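You operate a simulated robot arm through the tools that you are given. There is no shell and no other tool.

You run a simulated robot arm. Do the job below in one go: nothing can be reset, and whatever is moved stays where it is left.

TASK
Top up the rice jar from the open tin, well over half full.
Fine: stop short of the brim; none spilt; put the tin back where it was and press the jar's lid on again. Set down upright: open tin.

Only the result counts: the job must be done as asked and must still hold three seconds after the hand-in. Knocking over, shifting, dropping, spilling or breaking anything else fails it. A push-on lid holds only when it is set on centred and level and pressed home; a screw cap is set on level and turned clockwise until tight.

THE ROBOT
A 7-joint arm with a two-finger parallel gripper, fixed in place. Base frame: the origin is at the foot of the arm, x ahead of it, y to its left, z up; the work surface is at about z = 750. Lengths are in mm, angles in rad, forces in N, time in s.
With the tool pointing down near the work surface it reaches from about 200 to 740 mm from the base axis. Its first joint turns from -2.897 to 2.897 rad. Payload 1.57 kg.
The TCP is the grasp point between the finger pads, 30 mm short of the fingertips. In the tool frame z runs along the fingers and y along their closing line. The gripper opens to 110 mm. The fingers are 24 mm wide and 12 mm thick; the gripper's body (48 by 112 mm) begins 78 mm behind the TCP.
Orientation is told as [roll, pitch, yaw] about the base's x, y, z axes, in that order, counted from this pose: with the fingers straight down and closing along the base's y, the tool's x points along the base's -x, its y along +y and its z along -z.

THE INTERFACE
- The arm moves only by the tool jog_arm. Its argument "steps" is a list of rows, each a list of 7 numbers: the turn, a rotation vector about the tool's x, y, z in rad, then the shift along the tool's x, y, z in mm, then the opening in per cent of the stroke, from 0 (shut) to 100 (fully open). In form: [[rx, ry, rz, tx, ty, tz, gripper], ...]. A call has 1 to 20 rows; each row is the pose to reach, as a shift and turn from the pose commanded when the call began, along the tool's axes at that moment. Each row takes 0.2 s and may step no farther than 50 mm and 0.15 rad from the row before; otherwise, or with a gripper value out of range, the whole call is refused. A pose out of reach is approached as far as the arm can. The call stops where the force on the tool passes 40 N (or 10 N more than at its start, if that is more) or the arm is blocked; 0.2 s more then pass. Each finger travels about 45 mm/s and halts on what it meets, pressing with about 34 N; the grip force reading is that of the motor and also rises with nothing between the fingers. The clock runs only during rows and for 0.2 s after the last one: add rows that repeat a pose to give the fingers time. It gives the time, the measured TCP pose, the force on the tool (base axes), the opening and the grip force at its end, in the units of the frame above (readings bear some noise), with the torque about the TCP (base axes, N m) and any sound that the robot's microphone picked up.
- Cameras (640 x 400 px; columns grow to the right, rows downward): "scene" is fixed at [399.8, -648.6, 1573.5]; the picture's right is [1.00, -0.01, 0.00], its down [-0.00, -0.40, -0.91] and it looks along [0.01, 0.91, -0.40] (base axes); focal length 363 px, centre (320, 200). "wrist" rides on the gripper at [70, 16, -141] in the tool frame; the picture's right is [-0.23, 0.97, 0.00], its down [-0.86, -0.20, -0.48] and it looks along [-0.47, -0.11, 0.88] (tool axes); focal length 222 px, centre (320, 200). There is no depth. A picture from a camera that has moved, and an enlarged one, comes with that camera's place and axes in the base frame and with its lens.
- get_image(camera): a new picture of that camera. No time passes.
- lift_body(by): slides the trunk up (or, below 0, down) by that many mm; the arm rides with it, the base frame stays. It gives what a move gives, with no picture.
- inspect(camera, box): a new picture of the part [left, top, right, bottom] of that camera's present view, enlarged. No time passes.
- close_job(): hands the job in; it is judged then, once.

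Places have to be worked out from the pictures, the camera data and where the tool is seen. Open the gripper and draw the arm clear of the work before you hand the job in, unless the task says otherwise.

The tools are called as name(argument=value, ...) on one line, values as JSON. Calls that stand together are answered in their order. jog_arm: Moves the arm, as the interface text tells. Its arguments: {"type":"object","properties":{"steps":{"type":"array","items":{"type":"array","items":{"type":"number"}}}},"required":["steps"]} The other tools are called the same way: lift_body (by) slides the trunk up or down; get_image (camera) takes a picture; inspect (camera, box) takes an enlarged picture of a part of a camera's view; close_job () hands the job in.

At the start:

```text
clock: 0.0
position: [48.6, 394.6, 1176.6]
tool_rot: [0.001, 0.0, 0.001]
ft_force: [0.3, -0.2, 0.3]
moment: [0.02, 0.02, 0.01]
grip_width: 110.2
finger_force: 0.1
trunk travel left (down, up): [-500.0, 90.0]
```

scene: 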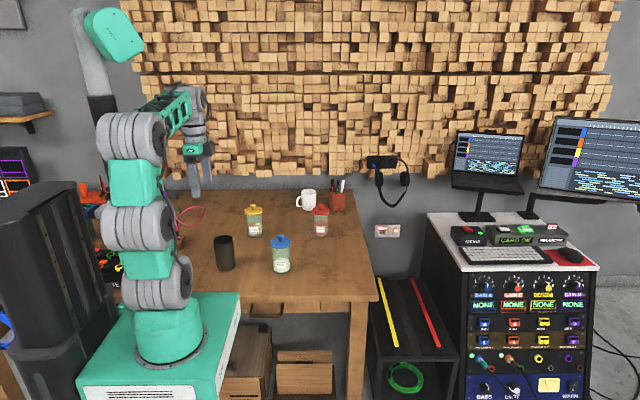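
wrist: 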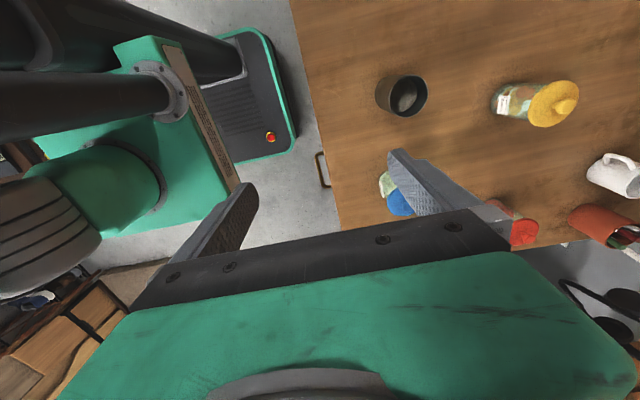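

I see three lidded jars (yellow, blue, red), a dark open tin, a mug and a pen pot. I'll enlarge the view to read labels and locate each one.

inspect(camera="scene", box=[200, 170, 370, 280])

inspect(camera="wrist", box=[360, 50, 640, 250])

```text
3.64 times, centred on (285, 225) of scene
camera zoom: at [399.8, -648.6, 1573.5], right [1.0, -0.01, 0.0], down [0.0, -0.4, -0.91], along [0.01, 0.91, -0.4], focal length 1320 px, centre (447, 109)
```

zoom: 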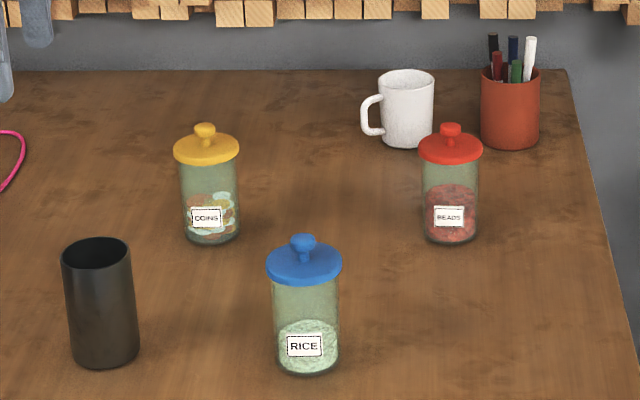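

```text
2.00 times, centred on (500, 150) of wrist
camera zoom: at [-22.0, 408.5, 1319.6], right [0.23, 0.97, 0.0], down [0.86, -0.2, 0.48], along [0.47, -0.11, -0.88], focal length 444 px, centre (-40, 300)
```

zoom: 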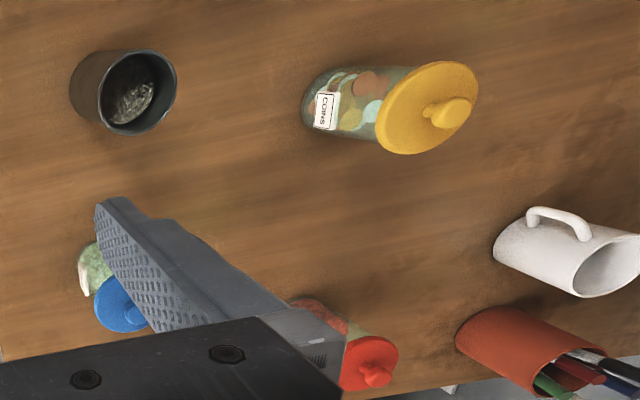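

The blue-lidded jar is RICE at about (263, 555) with its lid top near z 874. The open tin stands at about (40, 567) with its rim near z 869. I'll bring the hand above the jar at a safe height for a closer look.

jog_arm(steps=[[0, 0, 0, -27, 20, 16, 100], [0, 0, 0, -54, 40, 32, 100], [0, 0, 0, -81, 60, 48, 100], [0, 0, 0, -108, 80, 64, 100], [0, 0, 0, -135, 100, 80, 100], [0, 0, 0, -162, 120, 96, 100], [0, 0, 0, -189, 140, 112, 100], [0, 0, 0, -214, 160, 126, 100], [0, 0, 0, -214, 160, 126, 100]])

get_image(camera="wrist")

get_image(camera="scene")

```text
clock: 2.0
position: [262.9, 553.5, 1052.5]
tool_rot: [-0.001, 0.0, 0.001]
ft_force: [-0.4, 0.7, -0.3]
moment: [0.01, 0.01, -0.03]
grip_width: 110.1
finger_force: 0.2
trunk travel left (down, up): [-500.0, 90.0]
```

```text
taken
camera wrist: at [192.7, 568.5, 1193.9], right [0.23, 0.97, 0.0], down [0.86, -0.2, 0.48], along [0.47, -0.11, -0.88], focal length 222 px, centre (320, 200)
```

wrist: 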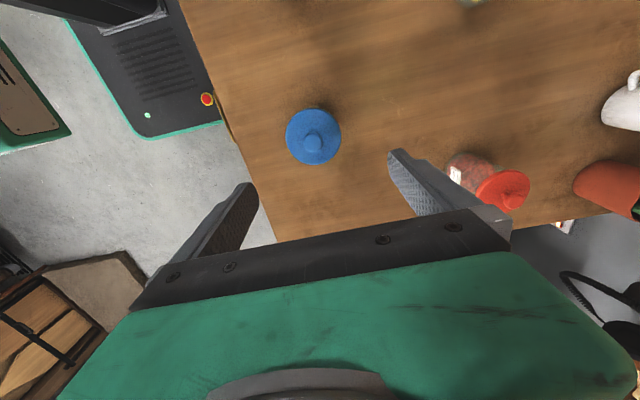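

```text
taken
```

scene: 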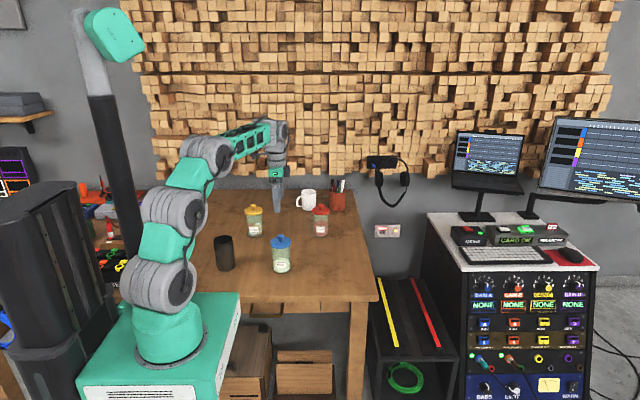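

The wrist view puts the lid centre near (263, 543). I'll centre over it, narrow the gripper, and drop to z 965, still above the knob, to check alignment.

jog_arm(steps=[[0, 0, 0, 0, -5, 25, 80], [0, 0, 0, 0, -10, 50, 60], [0, 0, 0, 0, -10, 75, 55], [0, 0, 0, 0, -10, 87, 55], [0, 0, 0, 0, -10, 87, 55], [0, 0, 0, 0, -10, 87, 55]])

get_image(camera="wrist")

inspect(camera="scene", box=[200, 170, 370, 280])

```text
clock: 3.4
position: [263.0, 543.7, 964.5]
tool_rot: [-0.001, 0.001, -0.001]
ft_force: [-0.1, 0.5, -0.5]
moment: [-0.01, -0.05, -0.04]
grip_width: 60.2
finger_force: 0.2
trunk travel left (down, up): [-500.0, 90.0]
```

```text
taken
camera wrist: at [192.0, 559.1, 1106.3], right [0.23, 0.97, 0.0], down [0.86, -0.2, 0.48], along [0.47, -0.11, -0.88], focal length 222 px, centre (320, 200)
```

wrist: 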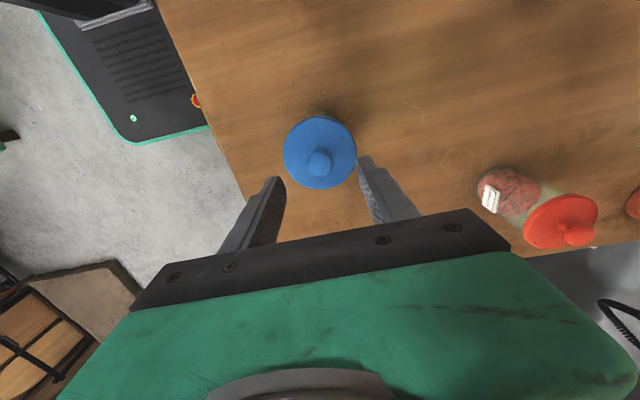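

```text
3.64 times, centred on (285, 225) of scene
camera zoom: at [399.8, -648.6, 1573.5], right [1.0, -0.01, 0.0], down [0.0, -0.4, -0.91], along [0.01, 0.91, -0.4], focal length 1320 px, centre (447, 109)
```

zoom: 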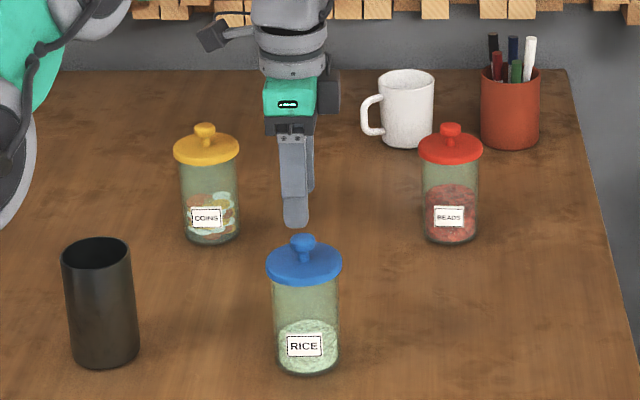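

Knob estimated at (262.5, 543) spanning about z 875–901. Descending so the fingertips sit just above the lid disc, without closing yet.

jog_arm(steps=[[0, 0, 0, 0, -0.5, 20, 55], [0, 0, 0, 0, -0.5, 40, 55], [0, 0, 0, 0, -0.5, 48, 55], [0, 0, 0, 0, -0.5, 54, 55], [0, 0, 0, 0, -0.5, 54, 55]])

inspect(camera="scene", box=[240, 200, 330, 280])

inspect(camera="wrist", box=[220, 90, 460, 240])

```text
clock: 4.6
position: [262.9, 541.8, 909.8]
tool_rot: [0.0, -0.001, 0.001]
ft_force: [0.1, -0.2, 0.1]
moment: [-0.03, -0.03, -0.03]
grip_width: 60.6
finger_force: 0.0
trunk travel left (down, up): [-500.0, 90.0]
```

```text
5.00 times, centred on (285, 240) of scene
camera zoom: at [399.8, -648.6, 1573.5], right [1.0, -0.01, 0.0], down [0.0, -0.4, -0.91], along [0.01, 0.91, -0.4], focal length 1815 px, centre (495, 0)
```

zoom: 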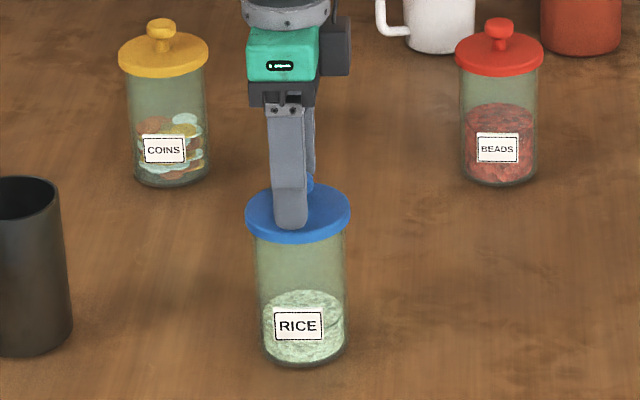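

```text
2.67 times, centred on (340, 165) of wrist
camera zoom: at [192.3, 558.2, 1052.0], right [0.23, 0.97, 0.0], down [0.86, -0.2, 0.48], along [0.47, -0.11, -0.88], focal length 592 px, centre (267, 293)
```

zoom: 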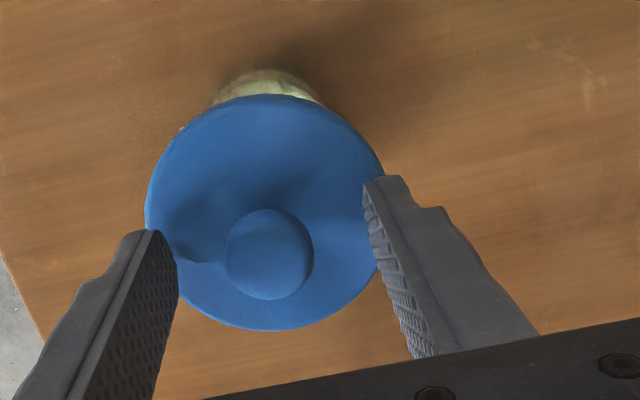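

The fingers straddle the knob and are centred on it. Closing on the knob now.

jog_arm(steps=[[0, 0, 0, 0, 0, 0, 30], [0, 0, 0, 0, 0, 0, 15], [0, 0, 0, 0, 0, 0, 10], [0, 0, 0, 0, 0, 0, 10], [0, 0, 0, 0, 0, 0, 10]])

inspect(camera="wrist", box=[220, 90, 460, 240])

```text
clock: 5.8
position: [263.5, 543.7, 909.6]
tool_rot: [0.002, 0.001, 0.0]
ft_force: [0.4, 1.2, 0.4]
moment: [0.02, -0.01, -0.02]
grip_width: 23.4
finger_force: 34.2
trunk travel left (down, up): [-500.0, 90.0]
```

```text
2.67 times, centred on (340, 165) of wrist
camera zoom: at [192.2, 558.3, 1052.2], right [0.23, 0.97, 0.0], down [0.86, -0.2, 0.48], along [0.47, -0.11, -0.88], focal length 592 px, centre (267, 293)
```

zoom: 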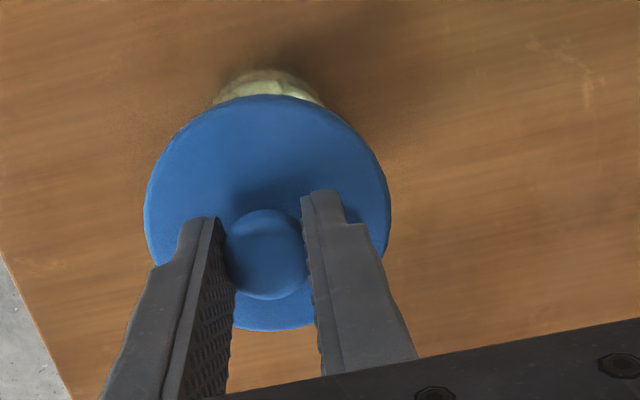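

The knob is held at 23.4 mm width. Pulling straight up slowly and watching the force and sound.

jog_arm(steps=[[0, 0, 0, 0, 0, -1, 10], [0, 0, 0, 0, 0, -2, 10], [0, 0, 0, 0, 0, -3, 10], [0, 0, 0, 0, 0, -4, 10], [0, 0, 0, 0, 0, -5, 10]])

inspect(camera="scene", box=[240, 200, 330, 280])

```text
clock: 7.0
position: [262.8, 542.4, 914.6]
tool_rot: [-0.001, 0.0, 0.003]
ft_force: [-0.6, -0.2, 0.2]
moment: [-0.03, -0.01, -0.03]
grip_width: 23.5
finger_force: 34.2
trunk travel left (down, up): [-500.0, 90.0]
heard: snap
```

```text
5.00 times, centred on (285, 240) of scene
camera zoom: at [399.8, -648.6, 1573.5], right [1.0, -0.01, 0.0], down [0.0, -0.4, -0.91], along [0.01, 0.91, -0.4], focal length 1815 px, centre (495, 0)
```

zoom: 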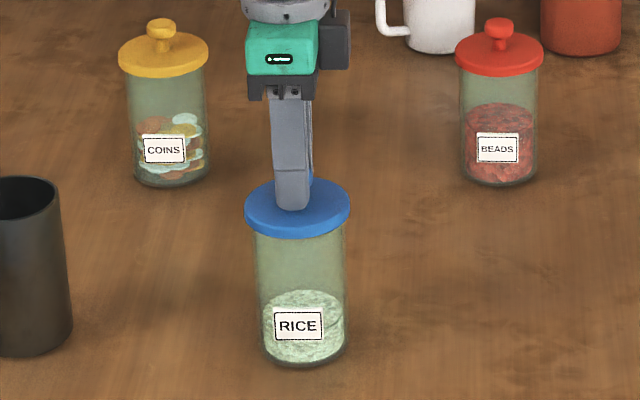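

A snap was heard and the lid is free. I'll lift it clear, carry it to the empty area at about (390, 530), and lower to just above the table.

jog_arm(steps=[[0, 0, 0, 0, 0, -15, 10], [0, 0, 0, 0, 0, -35, 10], [0, 0, 0, 0, 0, -60, 10], [0, 0, 0, -10, 0, -75, 10], [0, 0, 0, -35, -4, -75, 10], [0, 0, 0, -65, -8, -75, 10], [0, 0, 0, -95, -11, -75, 10], [0, 0, 0, -120, -13, -75, 10], [0, 0, 0, -127, -13, -70, 10], [0, 0, 0, -127, -13, -45, 10], [0, 0, 0, -127, -13, -15, 10], [0, 0, 0, -127, -13, 15, 10], [0, 0, 0, -127, -13, 45, 10], [0, 0, 0, -127, -13, 70, 10], [0, 0, 0, -127, -13, 85, 10], [0, 0, 0, -127, -13, 90, 10], [0, 0, 0, -127, -13, 90, 10]])

inspect(camera="scene", box=[200, 190, 360, 290])

get_image(camera="wrist")

```text
clock: 10.6
position: [389.1, 528.9, 824.3]
tool_rot: [-0.001, 0.0, 0.001]
ft_force: [0.7, 0.2, -0.6]
moment: [0.01, 0.0, -0.03]
grip_width: 23.0
finger_force: 33.6
trunk travel left (down, up): [-500.0, 90.0]
```

```text
4.00 times, centred on (280, 240) of scene
camera zoom: at [399.8, -648.6, 1573.5], right [1.0, -0.01, 0.0], down [0.0, -0.4, -0.91], along [0.01, 0.91, -0.4], focal length 1452 px, centre (480, 40)
```

zoom: 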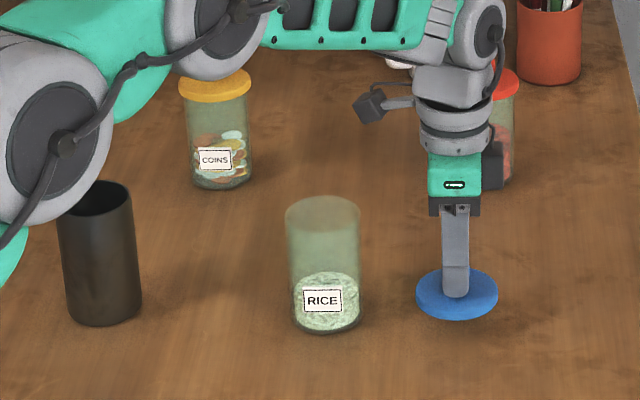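

```text
taken
camera wrist: at [319.0, 544.9, 967.0], right [0.23, 0.97, 0.0], down [0.86, -0.2, 0.48], along [0.47, -0.11, -0.88], focal length 222 px, centre (320, 200)
```

wrist: 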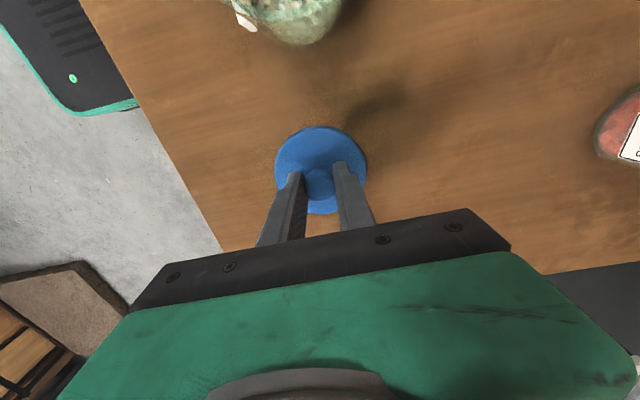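

The lid hangs just above the table. Lowering in small steps until contact shows.

jog_arm(steps=[[0, 0, 0, 0, 0, 3, 10], [0, 0, 0, 0, 0, 6, 10], [0, 0, 0, 0, 0, 9, 10], [0, 0, 0, 0, 0, 12, 10], [0, 0, 0, 0, 0, 14, 10], [0, 0, 0, 0, 0, 16, 10]])

```text
clock: 12.0
position: [389.2, 530.3, 808.3]
tool_rot: [0.0, 0.0, 0.002]
ft_force: [-0.3, -0.4, 0.0]
moment: [0.0, 0.0, 0.0]
grip_width: 23.2
finger_force: 34.3
trunk travel left (down, up): [-500.0, 90.0]
```

No contact yet; continuing down in 1 mm steps.

jog_arm(steps=[[0, 0, 0, 0, 0, 1, 10], [0, 0, 0, 0, 0, 2, 10], [0, 0, 0, 0, 0, 3, 10], [0, 0, 0, 0, 0, 4, 10]])

inspect(camera="scene", box=[280, 220, 340, 280])

```text
clock: 13.0
position: [388.4, 530.1, 805.8]
tool_rot: [-0.001, 0.0, 0.0]
ft_force: [0.3, 0.4, -1.2]
moment: [-0.03, 0.0, -0.02]
grip_width: 23.3
finger_force: 34.2
trunk travel left (down, up): [-500.0, 90.0]
```

```text
6.67 times, centred on (310, 250) of scene
camera zoom: at [399.8, -648.6, 1573.5], right [1.0, -0.01, 0.0], down [0.0, -0.4, -0.91], along [0.01, 0.91, -0.4], focal length 2420 px, centre (387, -133)
```

zoom: 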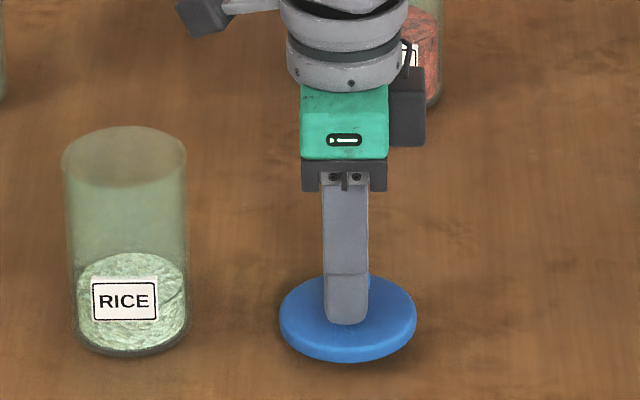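

Very near the table but no clear contact force. Stepping on by 1 mm at a time.

jog_arm(steps=[[0, 0, 0, 0, 0, 1, 10], [0, 0, 0, 0, 0, 2, 10]])

```text
clock: 13.6
position: [388.9, 529.5, 802.7]
tool_rot: [0.0, 0.001, -0.001]
ft_force: [-0.3, 0.8, -0.4]
moment: [-0.02, -0.02, 0.01]
grip_width: 23.1
finger_force: 34.3
trunk travel left (down, up): [-500.0, 90.0]
```

jog_arm(steps=[[0, 0, 0, 0, 0, 1, 10], [0, 0, 0, 0, 0, 2, 10]])

```text
clock: 14.2
position: [390.4, 528.8, 801.7]
tool_rot: [0.0, 0.0, -0.001]
ft_force: [-0.6, 0.8, 0.0]
moment: [0.0, 0.0, 0.0]
grip_width: 23.2
finger_force: 33.9
trunk travel left (down, up): [-500.0, 90.0]
```

Still no contact at about z 801; continuing.

jog_arm(steps=[[0, 0, 0, 0, 0, 1, 10], [0, 0, 0, 0, 0, 2, 10]])

inspect(camera="scene", box=[280, 220, 340, 280])

```text
clock: 14.8
position: [390.5, 530.8, 800.4]
tool_rot: [0.001, 0.0, 0.001]
ft_force: [-0.6, 0.0, 0.7]
moment: [-0.01, -0.03, 0.0]
grip_width: 23.1
finger_force: 33.8
trunk travel left (down, up): [-500.0, 90.0]
```

```text
6.67 times, centred on (310, 250) of scene
camera zoom: at [399.8, -648.6, 1573.5], right [1.0, -0.01, 0.0], down [0.0, -0.4, -0.91], along [0.01, 0.91, -0.4], focal length 2420 px, centre (387, -133)
```

zoom: 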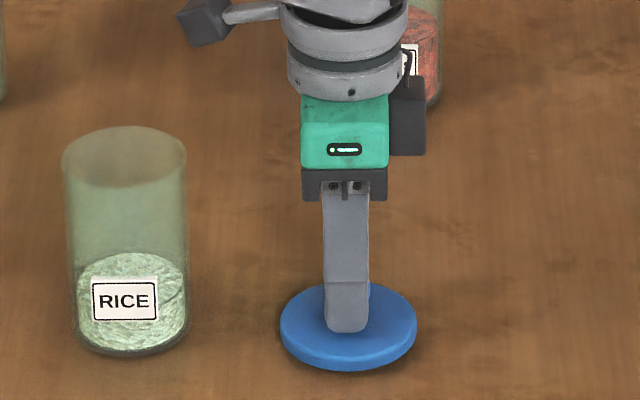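

Lid still moved down with the hand. Continuing carefully.

jog_arm(steps=[[0, 0, 0, 0, 0, 1, 10], [0, 0, 0, 0, 0, 2, 10]])

```text
clock: 15.4
position: [390.7, 530.4, 799.2]
tool_rot: [0.002, -0.003, -0.001]
ft_force: [-1.3, -1.5, 10.4]
moment: [-0.1, 0.09, 0.06]
grip_width: 23.2
finger_force: 34.0
trunk travel left (down, up): [-500.0, 90.0]
```

Contact at about 10 N: the lid is on the table with the TCP at about z 799. Opening the fingers and rising clear.

jog_arm(steps=[[0, 0, 0, 0, 0, -1, 10], [0, 0, 0, 0, 0, -1, 30], [0, 0, 0, 0, 0, -1, 50], [0, 0, 0, 0, 0, -1, 50], [0, 0, 0, 0, 0, -1, 50], [0, 0, 0, 0, 0, -15, 50], [0, 0, 0, 0, 0, -40, 50], [0, 0, 0, 0, 0, -80, 60], [0, 0, 0, 0, 0, -120, 80], [0, 0, 0, 0, 0, -160, 100], [0, 0, 0, 0, 0, -200, 100], [0, 0, 0, 0, 0, -230, 100], [0, 0, 0, 0, 0, -230, 100]])

get_image(camera="wrist")

inspect(camera="scene", box=[200, 190, 360, 290])

```text
clock: 18.2
position: [391.4, 530.8, 1027.9]
tool_rot: [-0.001, -0.001, 0.0]
ft_force: [-0.5, 0.3, 0.0]
moment: [-0.03, -0.01, -0.01]
grip_width: 109.9
finger_force: 0.0
trunk travel left (down, up): [-500.0, 90.0]
```

```text
taken
camera wrist: at [320.1, 545.5, 1170.8], right [0.23, 0.97, 0.0], down [0.86, -0.2, 0.48], along [0.47, -0.11, -0.88], focal length 222 px, centre (320, 200)
```

wrist: 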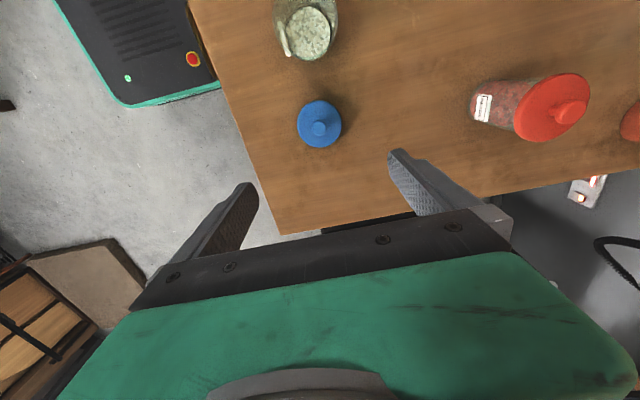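

```text
4.00 times, centred on (280, 240) of scene
camera zoom: at [399.8, -648.6, 1573.5], right [1.0, -0.01, 0.0], down [0.0, -0.4, -0.91], along [0.01, 0.91, -0.4], focal length 1452 px, centre (480, 40)
```

zoom: 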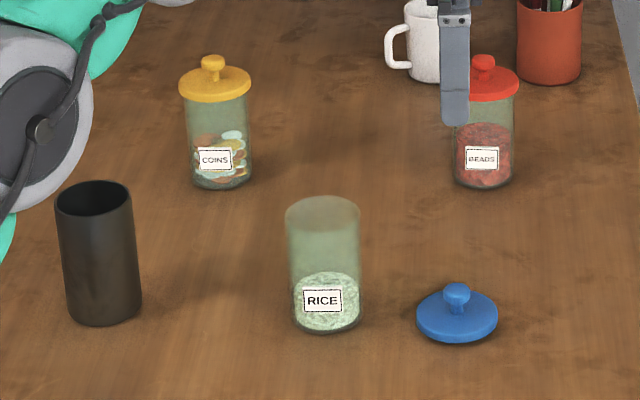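

The lid rests level at about (390, 530), the jar is open and still in place. I'll move to a point in front of the tin at height to measure it more closely.

jog_arm(steps=[[0, 0, 0, 33, -13, -3, 100], [0, 0, 0, 73, -29, -7, 100], [0, 0, 0, 113, -45, -11, 100], [0, 0, 0, 153, -61, -15, 100], [0, 0, 0, 193, -77, -19, 100], [0, 0, 0, 233, -93, -23, 100], [0, 0, 0, 273, -108, -27, 100], [0, 0, 0, 308, -122, -30, 100], [0, 0, 0, 331, -131, -32, 100], [0, 0, 0, 331, -131, -32, 100]])

get_image(camera="wrist")

get_image(camera="scene")

```text
clock: 20.4
position: [59.8, 396.7, 1059.1]
tool_rot: [-0.002, 0.0, -0.001]
ft_force: [-0.1, 0.1, 0.2]
moment: [0.0, 0.0, 0.0]
grip_width: 110.1
finger_force: 0.0
trunk travel left (down, up): [-500.0, 90.0]
```

```text
taken
camera wrist: at [-11.5, 413.7, 1202.2], right [0.23, 0.97, 0.0], down [0.85, -0.2, 0.48], along [0.47, -0.11, -0.88], focal length 222 px, centre (320, 200)
```

wrist: 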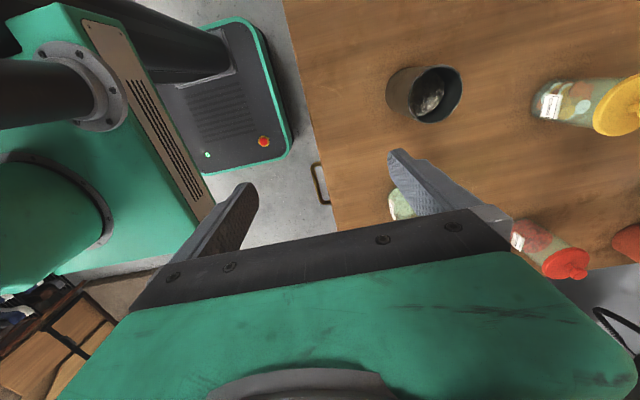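

```text
taken
```

scene: 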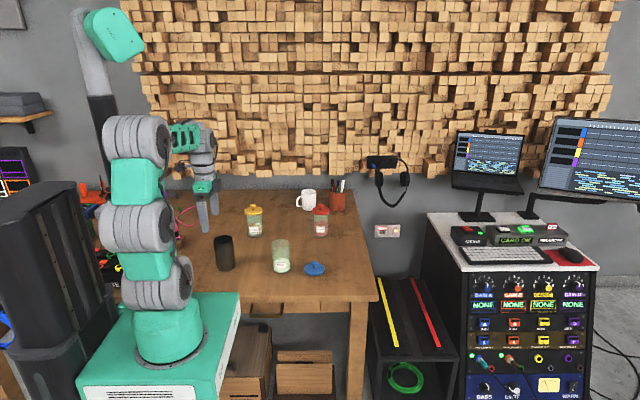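

inspect(camera="wrist", box=[370, 50, 490, 130])

```text
5.00 times, centred on (430, 90) of wrist
camera zoom: at [-11.5, 413.7, 1202.2], right [0.23, 0.97, 0.0], down [0.85, -0.2, 0.48], along [0.47, -0.11, -0.88], focal length 1111 px, centre (-230, 750)
```

zoom: 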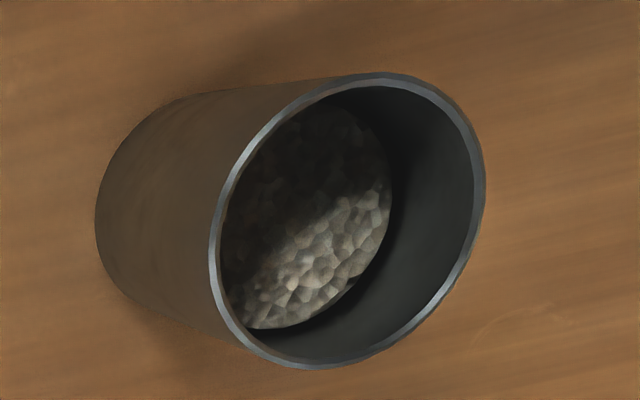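

The tin measures to about (43, 559), rim near z 872, with rice roughly 60% deep. I'll start swinging the tool to horizontal (fingers toward +y, camera side up) while moving above the tin at a safe height.

jog_arm(steps=[[-0.0806, 0.0806, 0.0806, 2, 18, 2, 100], [-0.1612, 0.1612, 0.1612, 4, 36, 4, 100], [-0.2418, 0.2418, 0.2418, 6, 54, 7, 100], [-0.3224, 0.3224, 0.3224, 8, 72, 9, 100], [-0.403, 0.403, 0.403, 10, 90, 11, 100], [-0.4836, 0.4836, 0.4836, 13, 108, 14, 100], [-0.5642, 0.5642, 0.5642, 15, 126, 17, 100], [-0.6448, 0.6448, 0.6448, 17, 143, 19, 100]])

get_image(camera="scene")

```text
clock: 22.2
position: [40.6, 543.0, 1040.1]
tool_rot: [0.486, 0.785, -0.488]
ft_force: [0.0, -0.3, -0.5]
moment: [0.01, 0.01, 0.01]
grip_width: 110.1
finger_force: 0.0
trunk travel left (down, up): [-500.0, 90.0]
```

```text
taken
```

scene: 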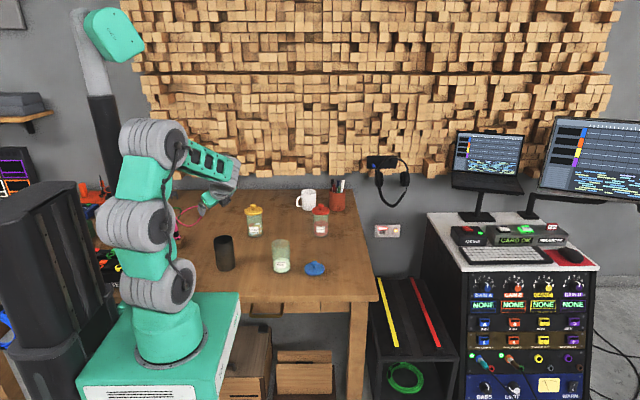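

Rotation is tracking well. Finishing the turn to fully horizontal in place.

jog_arm(steps=[[-0.0806, 0.0806, 0.0806, 0, 0, 0, 100], [-0.1612, 0.1612, 0.1612, 0, 0, 0, 100], [-0.2418, 0.2418, 0.2418, 0, 0, 0, 100], [-0.3224, 0.3224, 0.3224, 0, 0, 0, 100], [-0.403, 0.403, 0.403, 0, 0, 0, 100], [-0.4836, 0.4836, 0.4836, 0, 0, 0, 100], [-0.5644, 0.5644, 0.5644, 0, 0, 0, 100], [-0.5644, 0.5644, 0.5644, 0, 0, 0, 100]])

get_image(camera="scene")

get_image(camera="wrist")

```text
clock: 24.0
position: [55.8, 542.8, 1040.5]
tool_rot: [0.744, 1.558, -0.813]
ft_force: [-0.3, 0.0, -0.1]
moment: [0.02, 0.02, -0.02]
grip_width: 110.3
finger_force: 0.1
out of reach, approached as far as the arm can: row 7, 8
trunk travel left (down, up): [-500.0, 90.0]
```

```text
taken
```

scene: 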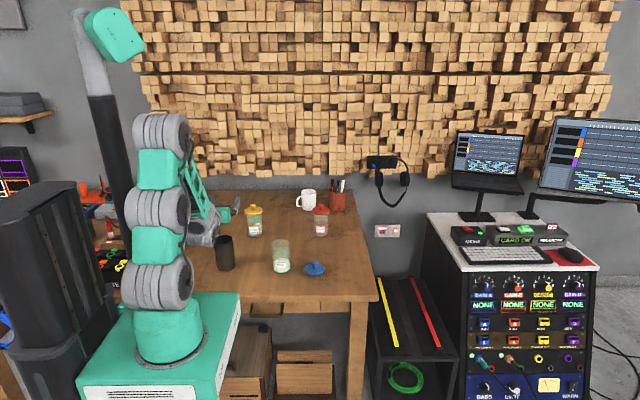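

```text
taken
camera wrist: at [72.5, 400.3, 1112.1], right [0.98, 0.01, -0.22], down [-0.18, -0.49, -0.85], along [-0.12, 0.87, -0.47], focal length 222 px, centre (320, 200)
```

wrist: 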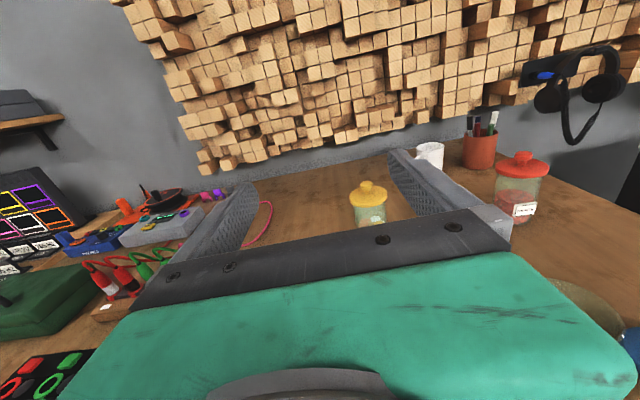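

Orientation reached, with x off by about 13 mm near a reach limit because the arm is folded. Lowering toward the tin should unfold it, so I'll drop 80 mm and see the measured pose.

jog_arm(steps=[[0, 0, 0, -20, 0, 4, 100], [0, 0, 0, -40, 0, 8, 100], [0, 0, 0, -60, 0, 12, 100], [0, 0, 0, -80, 0, 16, 100], [0, 0, 0, -80, 0, 16, 100]])

get_image(camera="wrist")

```text
clock: 25.2
position: [54.8, 558.1, 959.7]
tool_rot: [-1.25, 1.571, -2.819]
ft_force: [-1.0, 0.1, 0.9]
moment: [0.06, -0.01, 0.03]
grip_width: 110.0
finger_force: 0.1
trunk travel left (down, up): [-500.0, 90.0]
```

```text
taken
camera wrist: at [70.5, 415.7, 1030.4], right [0.97, 0.0, -0.23], down [-0.2, -0.48, -0.85], along [-0.11, 0.88, -0.47], focal length 222 px, centre (320, 200)
```

wrist: 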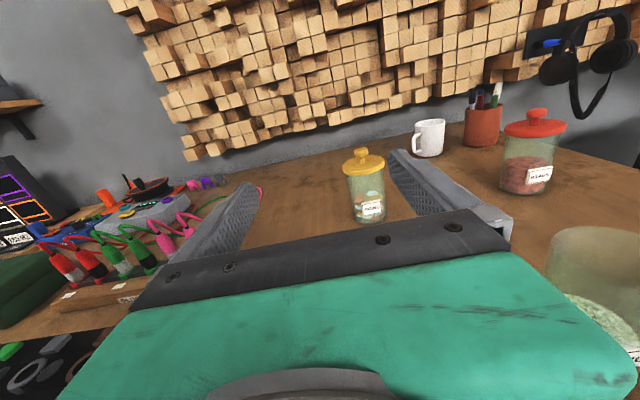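

The pose is now fully reached. Shifting to x 43 and lowering to just above the rim to check straddle alignment.

jog_arm(steps=[[0, 0, 0, -10, -12, 1, 100], [0, 0, 0, -35, -12, 1, 100], [0, 0, 0, -55, -12, 1, 100], [0, 0, 0, -55, -12, 1, 100]])

inspect(camera="scene", box=[160, 190, 320, 290])

get_image(camera="wrist")

```text
clock: 26.2
position: [43.7, 557.7, 905.8]
tool_rot: [1.609, 1.569, 0.039]
ft_force: [0.3, -0.1, -0.3]
moment: [0.0, 0.01, -0.01]
grip_width: 110.0
finger_force: 0.1
trunk travel left (down, up): [-500.0, 90.0]
```

```text
4.00 times, centred on (240, 240) of scene
camera zoom: at [399.8, -648.6, 1573.5], right [1.0, -0.01, 0.0], down [0.0, -0.4, -0.91], along [0.01, 0.91, -0.4], focal length 1452 px, centre (640, 40)
```

zoom: 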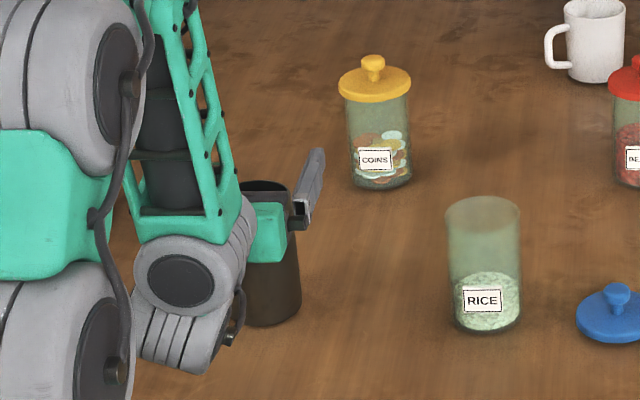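

```text
taken
camera wrist: at [58.7, 416.3, 975.9], right [0.97, 0.0, -0.23], down [-0.2, -0.48, -0.86], along [-0.11, 0.88, -0.47], focal length 222 px, centre (320, 200)
```

wrist: 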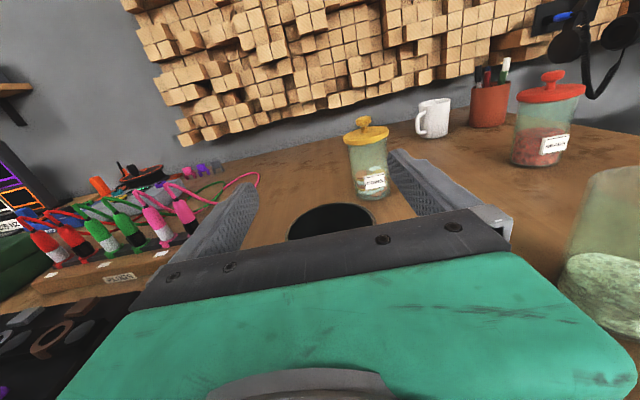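

The fingers straddle the tin, but the wrist housing hangs low behind the hand, near the table's front edge. I'll zoom in on it before going lower.

inspect(camera="scene", box=[170, 200, 270, 310])

inspect(camera="scene", box=[120, 200, 400, 320])

```text
3.64 times, centred on (220, 255) of scene
camera zoom: at [399.8, -648.6, 1573.5], right [1.0, -0.01, 0.0], down [0.0, -0.4, -0.91], along [0.01, 0.91, -0.4], focal length 1320 px, centre (684, 0)
```

zoom: 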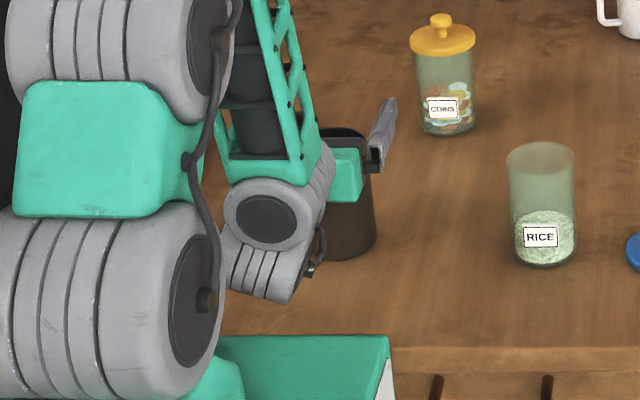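

```text
2.29 times, centred on (260, 260) of scene
camera zoom: at [399.8, -648.6, 1573.5], right [1.0, -0.01, 0.0], down [0.0, -0.4, -0.91], along [0.01, 0.91, -0.4], focal length 830 px, centre (457, 63)
```

zoom: 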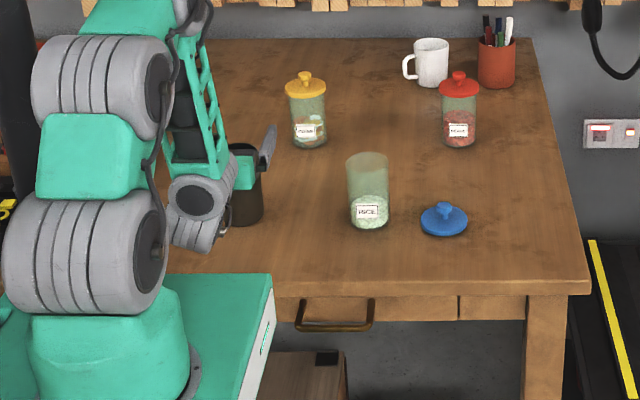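

The housing's lowest point is about 50 mm below the tool axis, so gripping at z 820 should leave roughly 20 mm over the table. Lowering with the fingers either side of the tin.

jog_arm(steps=[[0, 0, 0, -20, 0, 1, 100], [0, 0, 0, -40, 0, 1, 100], [0, 0, 0, -60, 0, 1, 100], [0, 0, 0, -75, 0, 1, 100], [0, 0, 0, -85, 0, 1, 100], [0, 0, 0, -85, 0, 1, 100]])

get_image(camera="wrist")

inspect(camera="scene", box=[170, 200, 270, 310])

```text
clock: 27.6
position: [43.0, 559.6, 821.0]
tool_rot: [-0.323, 1.571, -1.893]
ft_force: [-0.7, -0.4, -0.3]
moment: [-0.03, -0.03, 0.02]
grip_width: 110.4
finger_force: 0.0
trunk travel left (down, up): [-500.0, 90.0]
```

```text
taken
camera wrist: at [58.7, 417.1, 890.9], right [0.97, 0.0, -0.23], down [-0.2, -0.48, -0.85], along [-0.11, 0.88, -0.47], focal length 222 px, centre (320, 200)
```

wrist: 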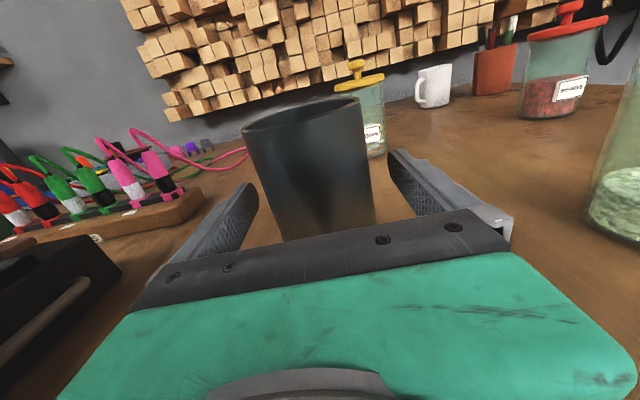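

```text
3.64 times, centred on (220, 255) of scene
camera zoom: at [399.8, -648.6, 1573.5], right [1.0, -0.01, 0.0], down [0.0, -0.4, -0.91], along [0.01, 0.91, -0.4], focal length 1320 px, centre (684, 0)
```

zoom: 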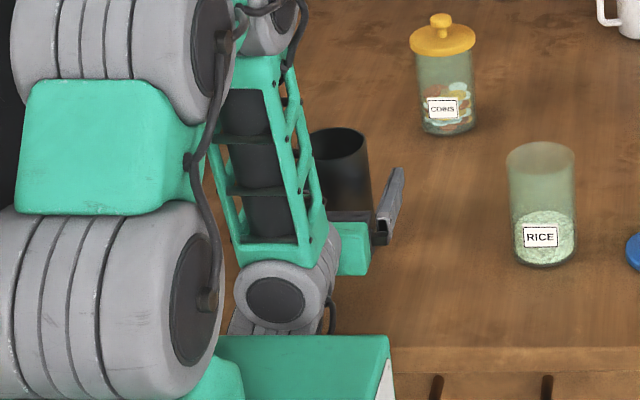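

The tin is centred between the fingers (rim about z 875). Closing on it.

jog_arm(steps=[[0, 0, 0, 0, 0, 0, 85], [0, 0, 0, 0, 0, 0, 70], [0, 0, 0, 0, 0, 0, 55], [0, 0, 0, 0, 0, 0, 50], [0, 0, 0, 0, 0, 0, 50], [0, 0, 0, 0, 0, 0, 50]])

get_image(camera="wrist")

```text
clock: 29.0
position: [44.0, 560.0, 820.8]
tool_rot: [-0.246, 1.571, -1.817]
ft_force: [0.6, 1.3, 0.9]
moment: [-0.05, 0.0, 0.01]
grip_width: 70.9
finger_force: 34.1
trunk travel left (down, up): [-500.0, 90.0]
```

```text
taken
camera wrist: at [58.8, 417.1, 891.1], right [0.97, 0.0, -0.23], down [-0.2, -0.48, -0.85], along [-0.11, 0.88, -0.47], focal length 222 px, centre (320, 200)
```

wrist: 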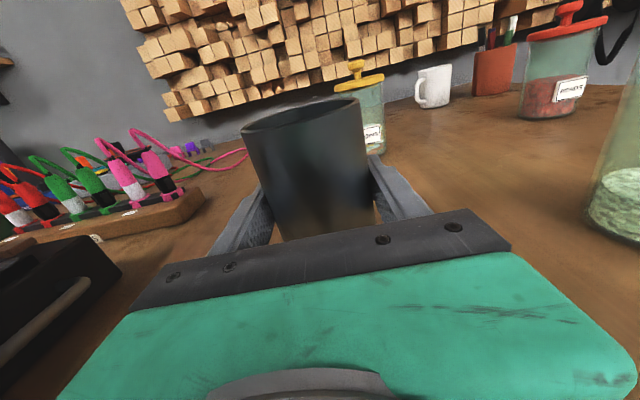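

Tin gripped at 70.9 mm. Lifting gently by 20 mm first to check hold and load.

jog_arm(steps=[[0, 0, 0, 3, 0, 0, 50], [0, 0, 0, 8, 0, 0, 50], [0, 0, 0, 14, 0, 0, 50], [0, 0, 0, 20, 0, 0, 50], [0, 0, 0, 20, 0, 0, 50]])

get_image(camera="wrist")

```text
clock: 30.2
position: [43.6, 560.2, 840.3]
tool_rot: [0.584, 1.57, -0.989]
ft_force: [0.5, -1.0, -3.2]
moment: [0.01, 0.0, -0.01]
grip_width: 70.8
finger_force: 33.8
trunk travel left (down, up): [-500.0, 90.0]
```

```text
taken
camera wrist: at [58.8, 417.2, 910.9], right [0.97, 0.0, -0.23], down [-0.2, -0.48, -0.85], along [-0.11, 0.88, -0.47], focal length 222 px, centre (320, 200)
```

wrist: 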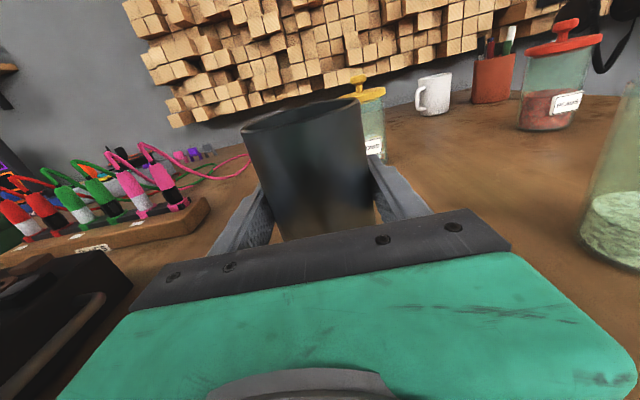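

The tin lifted cleanly with about 3.2 N load. Carrying it upright to a staging point at (130, 543, 915), left of the jar.

jog_arm(steps=[[0, 0, 0, 12, 0, 0, 50], [0, 0, 0, 27, 5, 0, 50], [0, 0, 0, 42, 16, -3, 50], [0, 0, 0, 57, 30, -6, 50], [0, 0, 0, 70, 46, -9, 50], [0, 0, 0, 75, 62, -12, 50], [0, 0, 0, 75, 77, -15, 50], [0, 0, 0, 75, 86.5, -16.5, 50], [0, 0, 0, 75, 86.5, -16.5, 50]])

get_image(camera="wrist")

inspect(camera="scene", box=[170, 190, 350, 300])

```text
clock: 32.2
position: [128.8, 543.5, 916.1]
tool_rot: [-0.038, 1.57, -1.608]
ft_force: [-0.5, -0.2, -3.1]
moment: [-0.01, 0.01, -0.01]
grip_width: 70.6
finger_force: 34.4
trunk travel left (down, up): [-500.0, 90.0]
```

```text
taken
camera wrist: at [145.2, 401.1, 985.9], right [0.97, 0.0, -0.23], down [-0.2, -0.48, -0.85], along [-0.11, 0.88, -0.47], focal length 222 px, centre (320, 200)
```

wrist: 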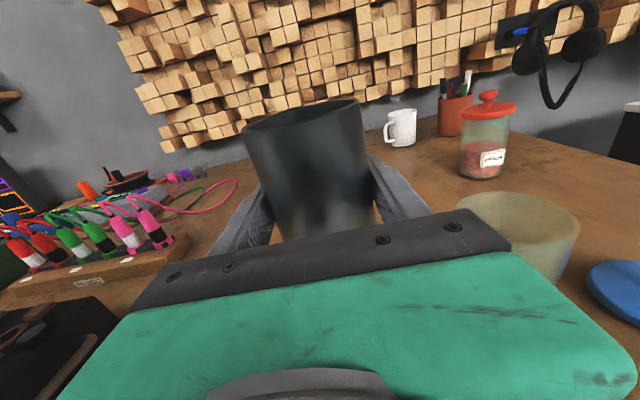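

```text
3.56 times, centred on (260, 245) of scene
camera zoom: at [399.8, -648.6, 1573.5], right [1.0, -0.01, 0.0], down [0.0, -0.4, -0.91], along [0.01, 0.91, -0.4], focal length 1290 px, centre (533, 40)
```

zoom: 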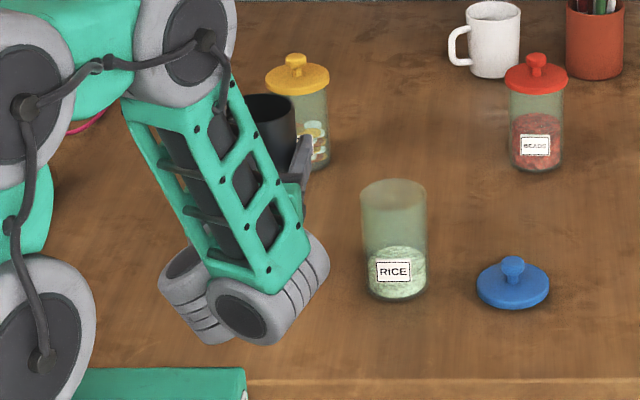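

The tin is at staging with rice undisturbed. Now tilting slowly to about 43° toward the jar (below the expected pour angle) while bringing the lip over the jar's near side.

jog_arm(steps=[[0, 0, 0.094, -3, 6, 0, 50], [0, 0, 0.188, -6, 12, 0, 50], [0, 0, 0.281, -9, 18, 0, 50], [0, 0, 0.375, -12, 24, 0, 50], [0, 0, 0.469, -15, 30, 0, 50], [0, 0, 0.563, -18, 36, 0, 50], [0, 0, 0.656, -21, 42, 0, 50], [0, 0, 0.75, -24.5, 47.5, 0, 50], [0, 0, 0.75, -24.5, 47.5, 0, 50]])

get_image(camera="wrist")

inspect(camera="scene", box=[170, 190, 350, 300])

```text
clock: 34.2
position: [177.7, 542.8, 891.1]
tool_rot: [-1.57, 0.817, -3.142]
ft_force: [-0.3, 0.7, -3.1]
moment: [-0.02, -0.04, 0.02]
grip_width: 70.7
finger_force: 34.0
trunk travel left (down, up): [-500.0, 90.0]
```

```text
taken
camera wrist: at [235.6, 400.7, 931.5], right [0.56, 0.0, -0.83], down [-0.73, -0.48, -0.49], along [-0.4, 0.88, -0.27], focal length 222 px, centre (320, 200)
```

wrist: 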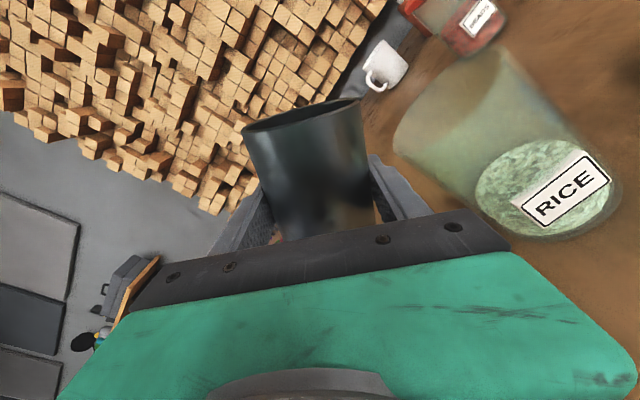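

```text
3.56 times, centred on (260, 245) of scene
camera zoom: at [399.8, -648.6, 1573.5], right [1.0, -0.01, 0.0], down [0.0, -0.4, -0.91], along [0.01, 0.91, -0.4], focal length 1290 px, centre (533, 40)
```

zoom: 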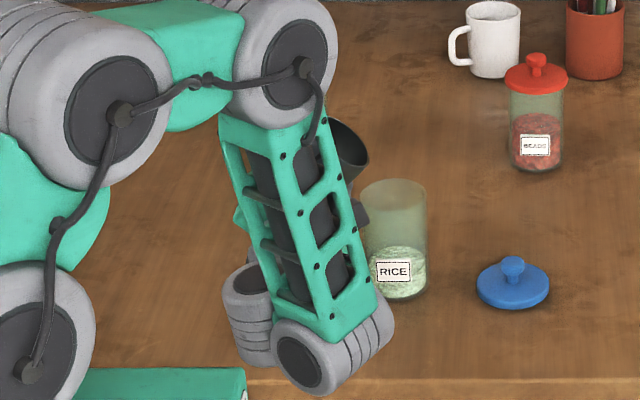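

The wrist camera sees the jar and its rice well, and nothing has poured yet. Tilting on to about 60° with the lip over the jar mouth, then checking.

jog_arm(steps=[[0, 0, 0.06, 5, -2, 0, 50], [0, 0, 0.12, 9, -3, 0, 50], [0, 0, 0.18, 12, -3.7, 0, 50], [0, 0, 0.24, 15, -4, 0, 50], [0, 0, 0.297, 17.8, -4.3, 0, 50], [0, 0, 0.297, 17.8, -4.3, 0, 50]])

get_image(camera="wrist")

inspect(camera="scene", box=[170, 190, 350, 300])

```text
clock: 35.6
position: [187.3, 542.4, 907.4]
tool_rot: [-1.571, 0.524, -3.142]
ft_force: [0.6, -0.2, -2.1]
moment: [-0.02, -0.01, 0.0]
grip_width: 70.6
finger_force: 33.7
trunk travel left (down, up): [-500.0, 90.0]
```

```text
taken
camera wrist: at [254.0, 400.8, 928.8], right [0.29, 0.0, -0.96], down [-0.84, -0.48, -0.25], along [-0.46, 0.88, -0.14], focal length 222 px, centre (320, 200)
```

wrist: 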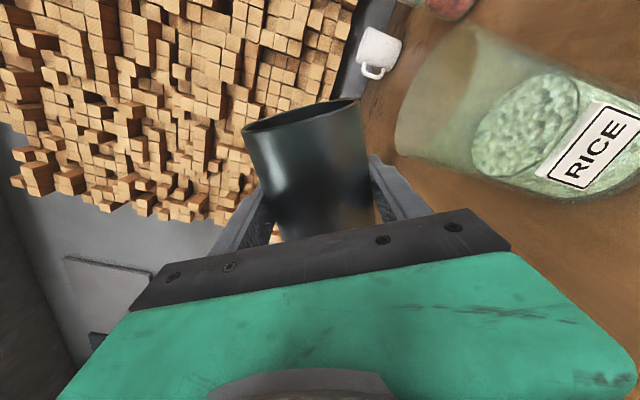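

```text
3.56 times, centred on (260, 245) of scene
camera zoom: at [399.8, -648.6, 1573.5], right [1.0, -0.01, 0.0], down [0.0, -0.4, -0.91], along [0.01, 0.91, -0.4], focal length 1290 px, centre (533, 40)
```

zoom: 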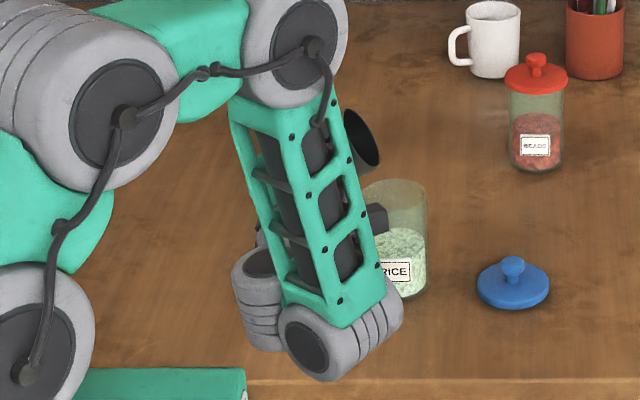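

Rice has begun flowing into the jar cleanly, with the surface up and none seen outside. Adding a small tilt to about 66°, then letting it settle.

jog_arm(steps=[[0, 0, 0.033, 2, -1.5, 0, 50], [0, 0, 0.067, 3.8, -3, 0, 50], [0, 0, 0.1, 5.4, -4.4, 0, 50], [0, 0, 0.1, 5.4, -4.4, 0, 50], [0, 0, 0.1, 5.4, -4.4, 0, 50]])

get_image(camera="wrist")

inspect(camera="scene", box=[240, 210, 310, 290])

```text
clock: 36.8
position: [188.5, 544.2, 912.5]
tool_rot: [-1.572, 0.425, -3.141]
ft_force: [0.4, -0.4, -2.3]
moment: [0.01, -0.03, 0.01]
grip_width: 70.6
finger_force: 33.9
trunk travel left (down, up): [-500.0, 90.0]
```

```text
taken
camera wrist: at [257.9, 400.9, 928.1], right [0.19, 0.0, -0.98], down [-0.86, -0.48, -0.17], along [-0.47, 0.88, -0.09], focal length 222 px, centre (320, 200)
```

wrist: 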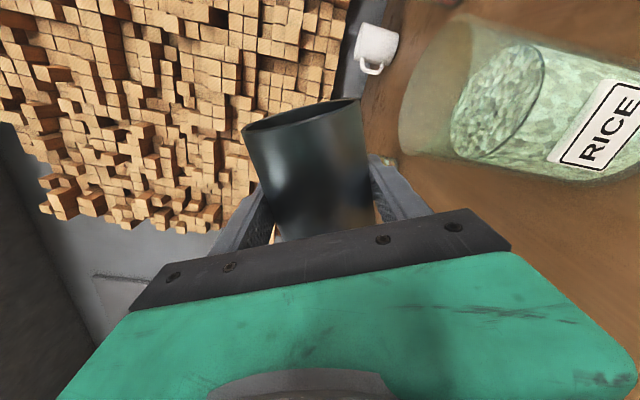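

```text
5.00 times, centred on (275, 250) of scene
camera zoom: at [399.8, -648.6, 1573.5], right [1.0, -0.01, 0.0], down [0.0, -0.4, -0.91], along [0.01, 0.91, -0.4], focal length 1815 px, centre (545, -50)
```

zoom: 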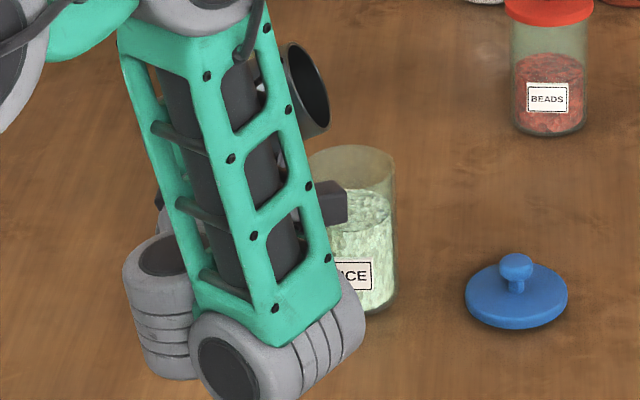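

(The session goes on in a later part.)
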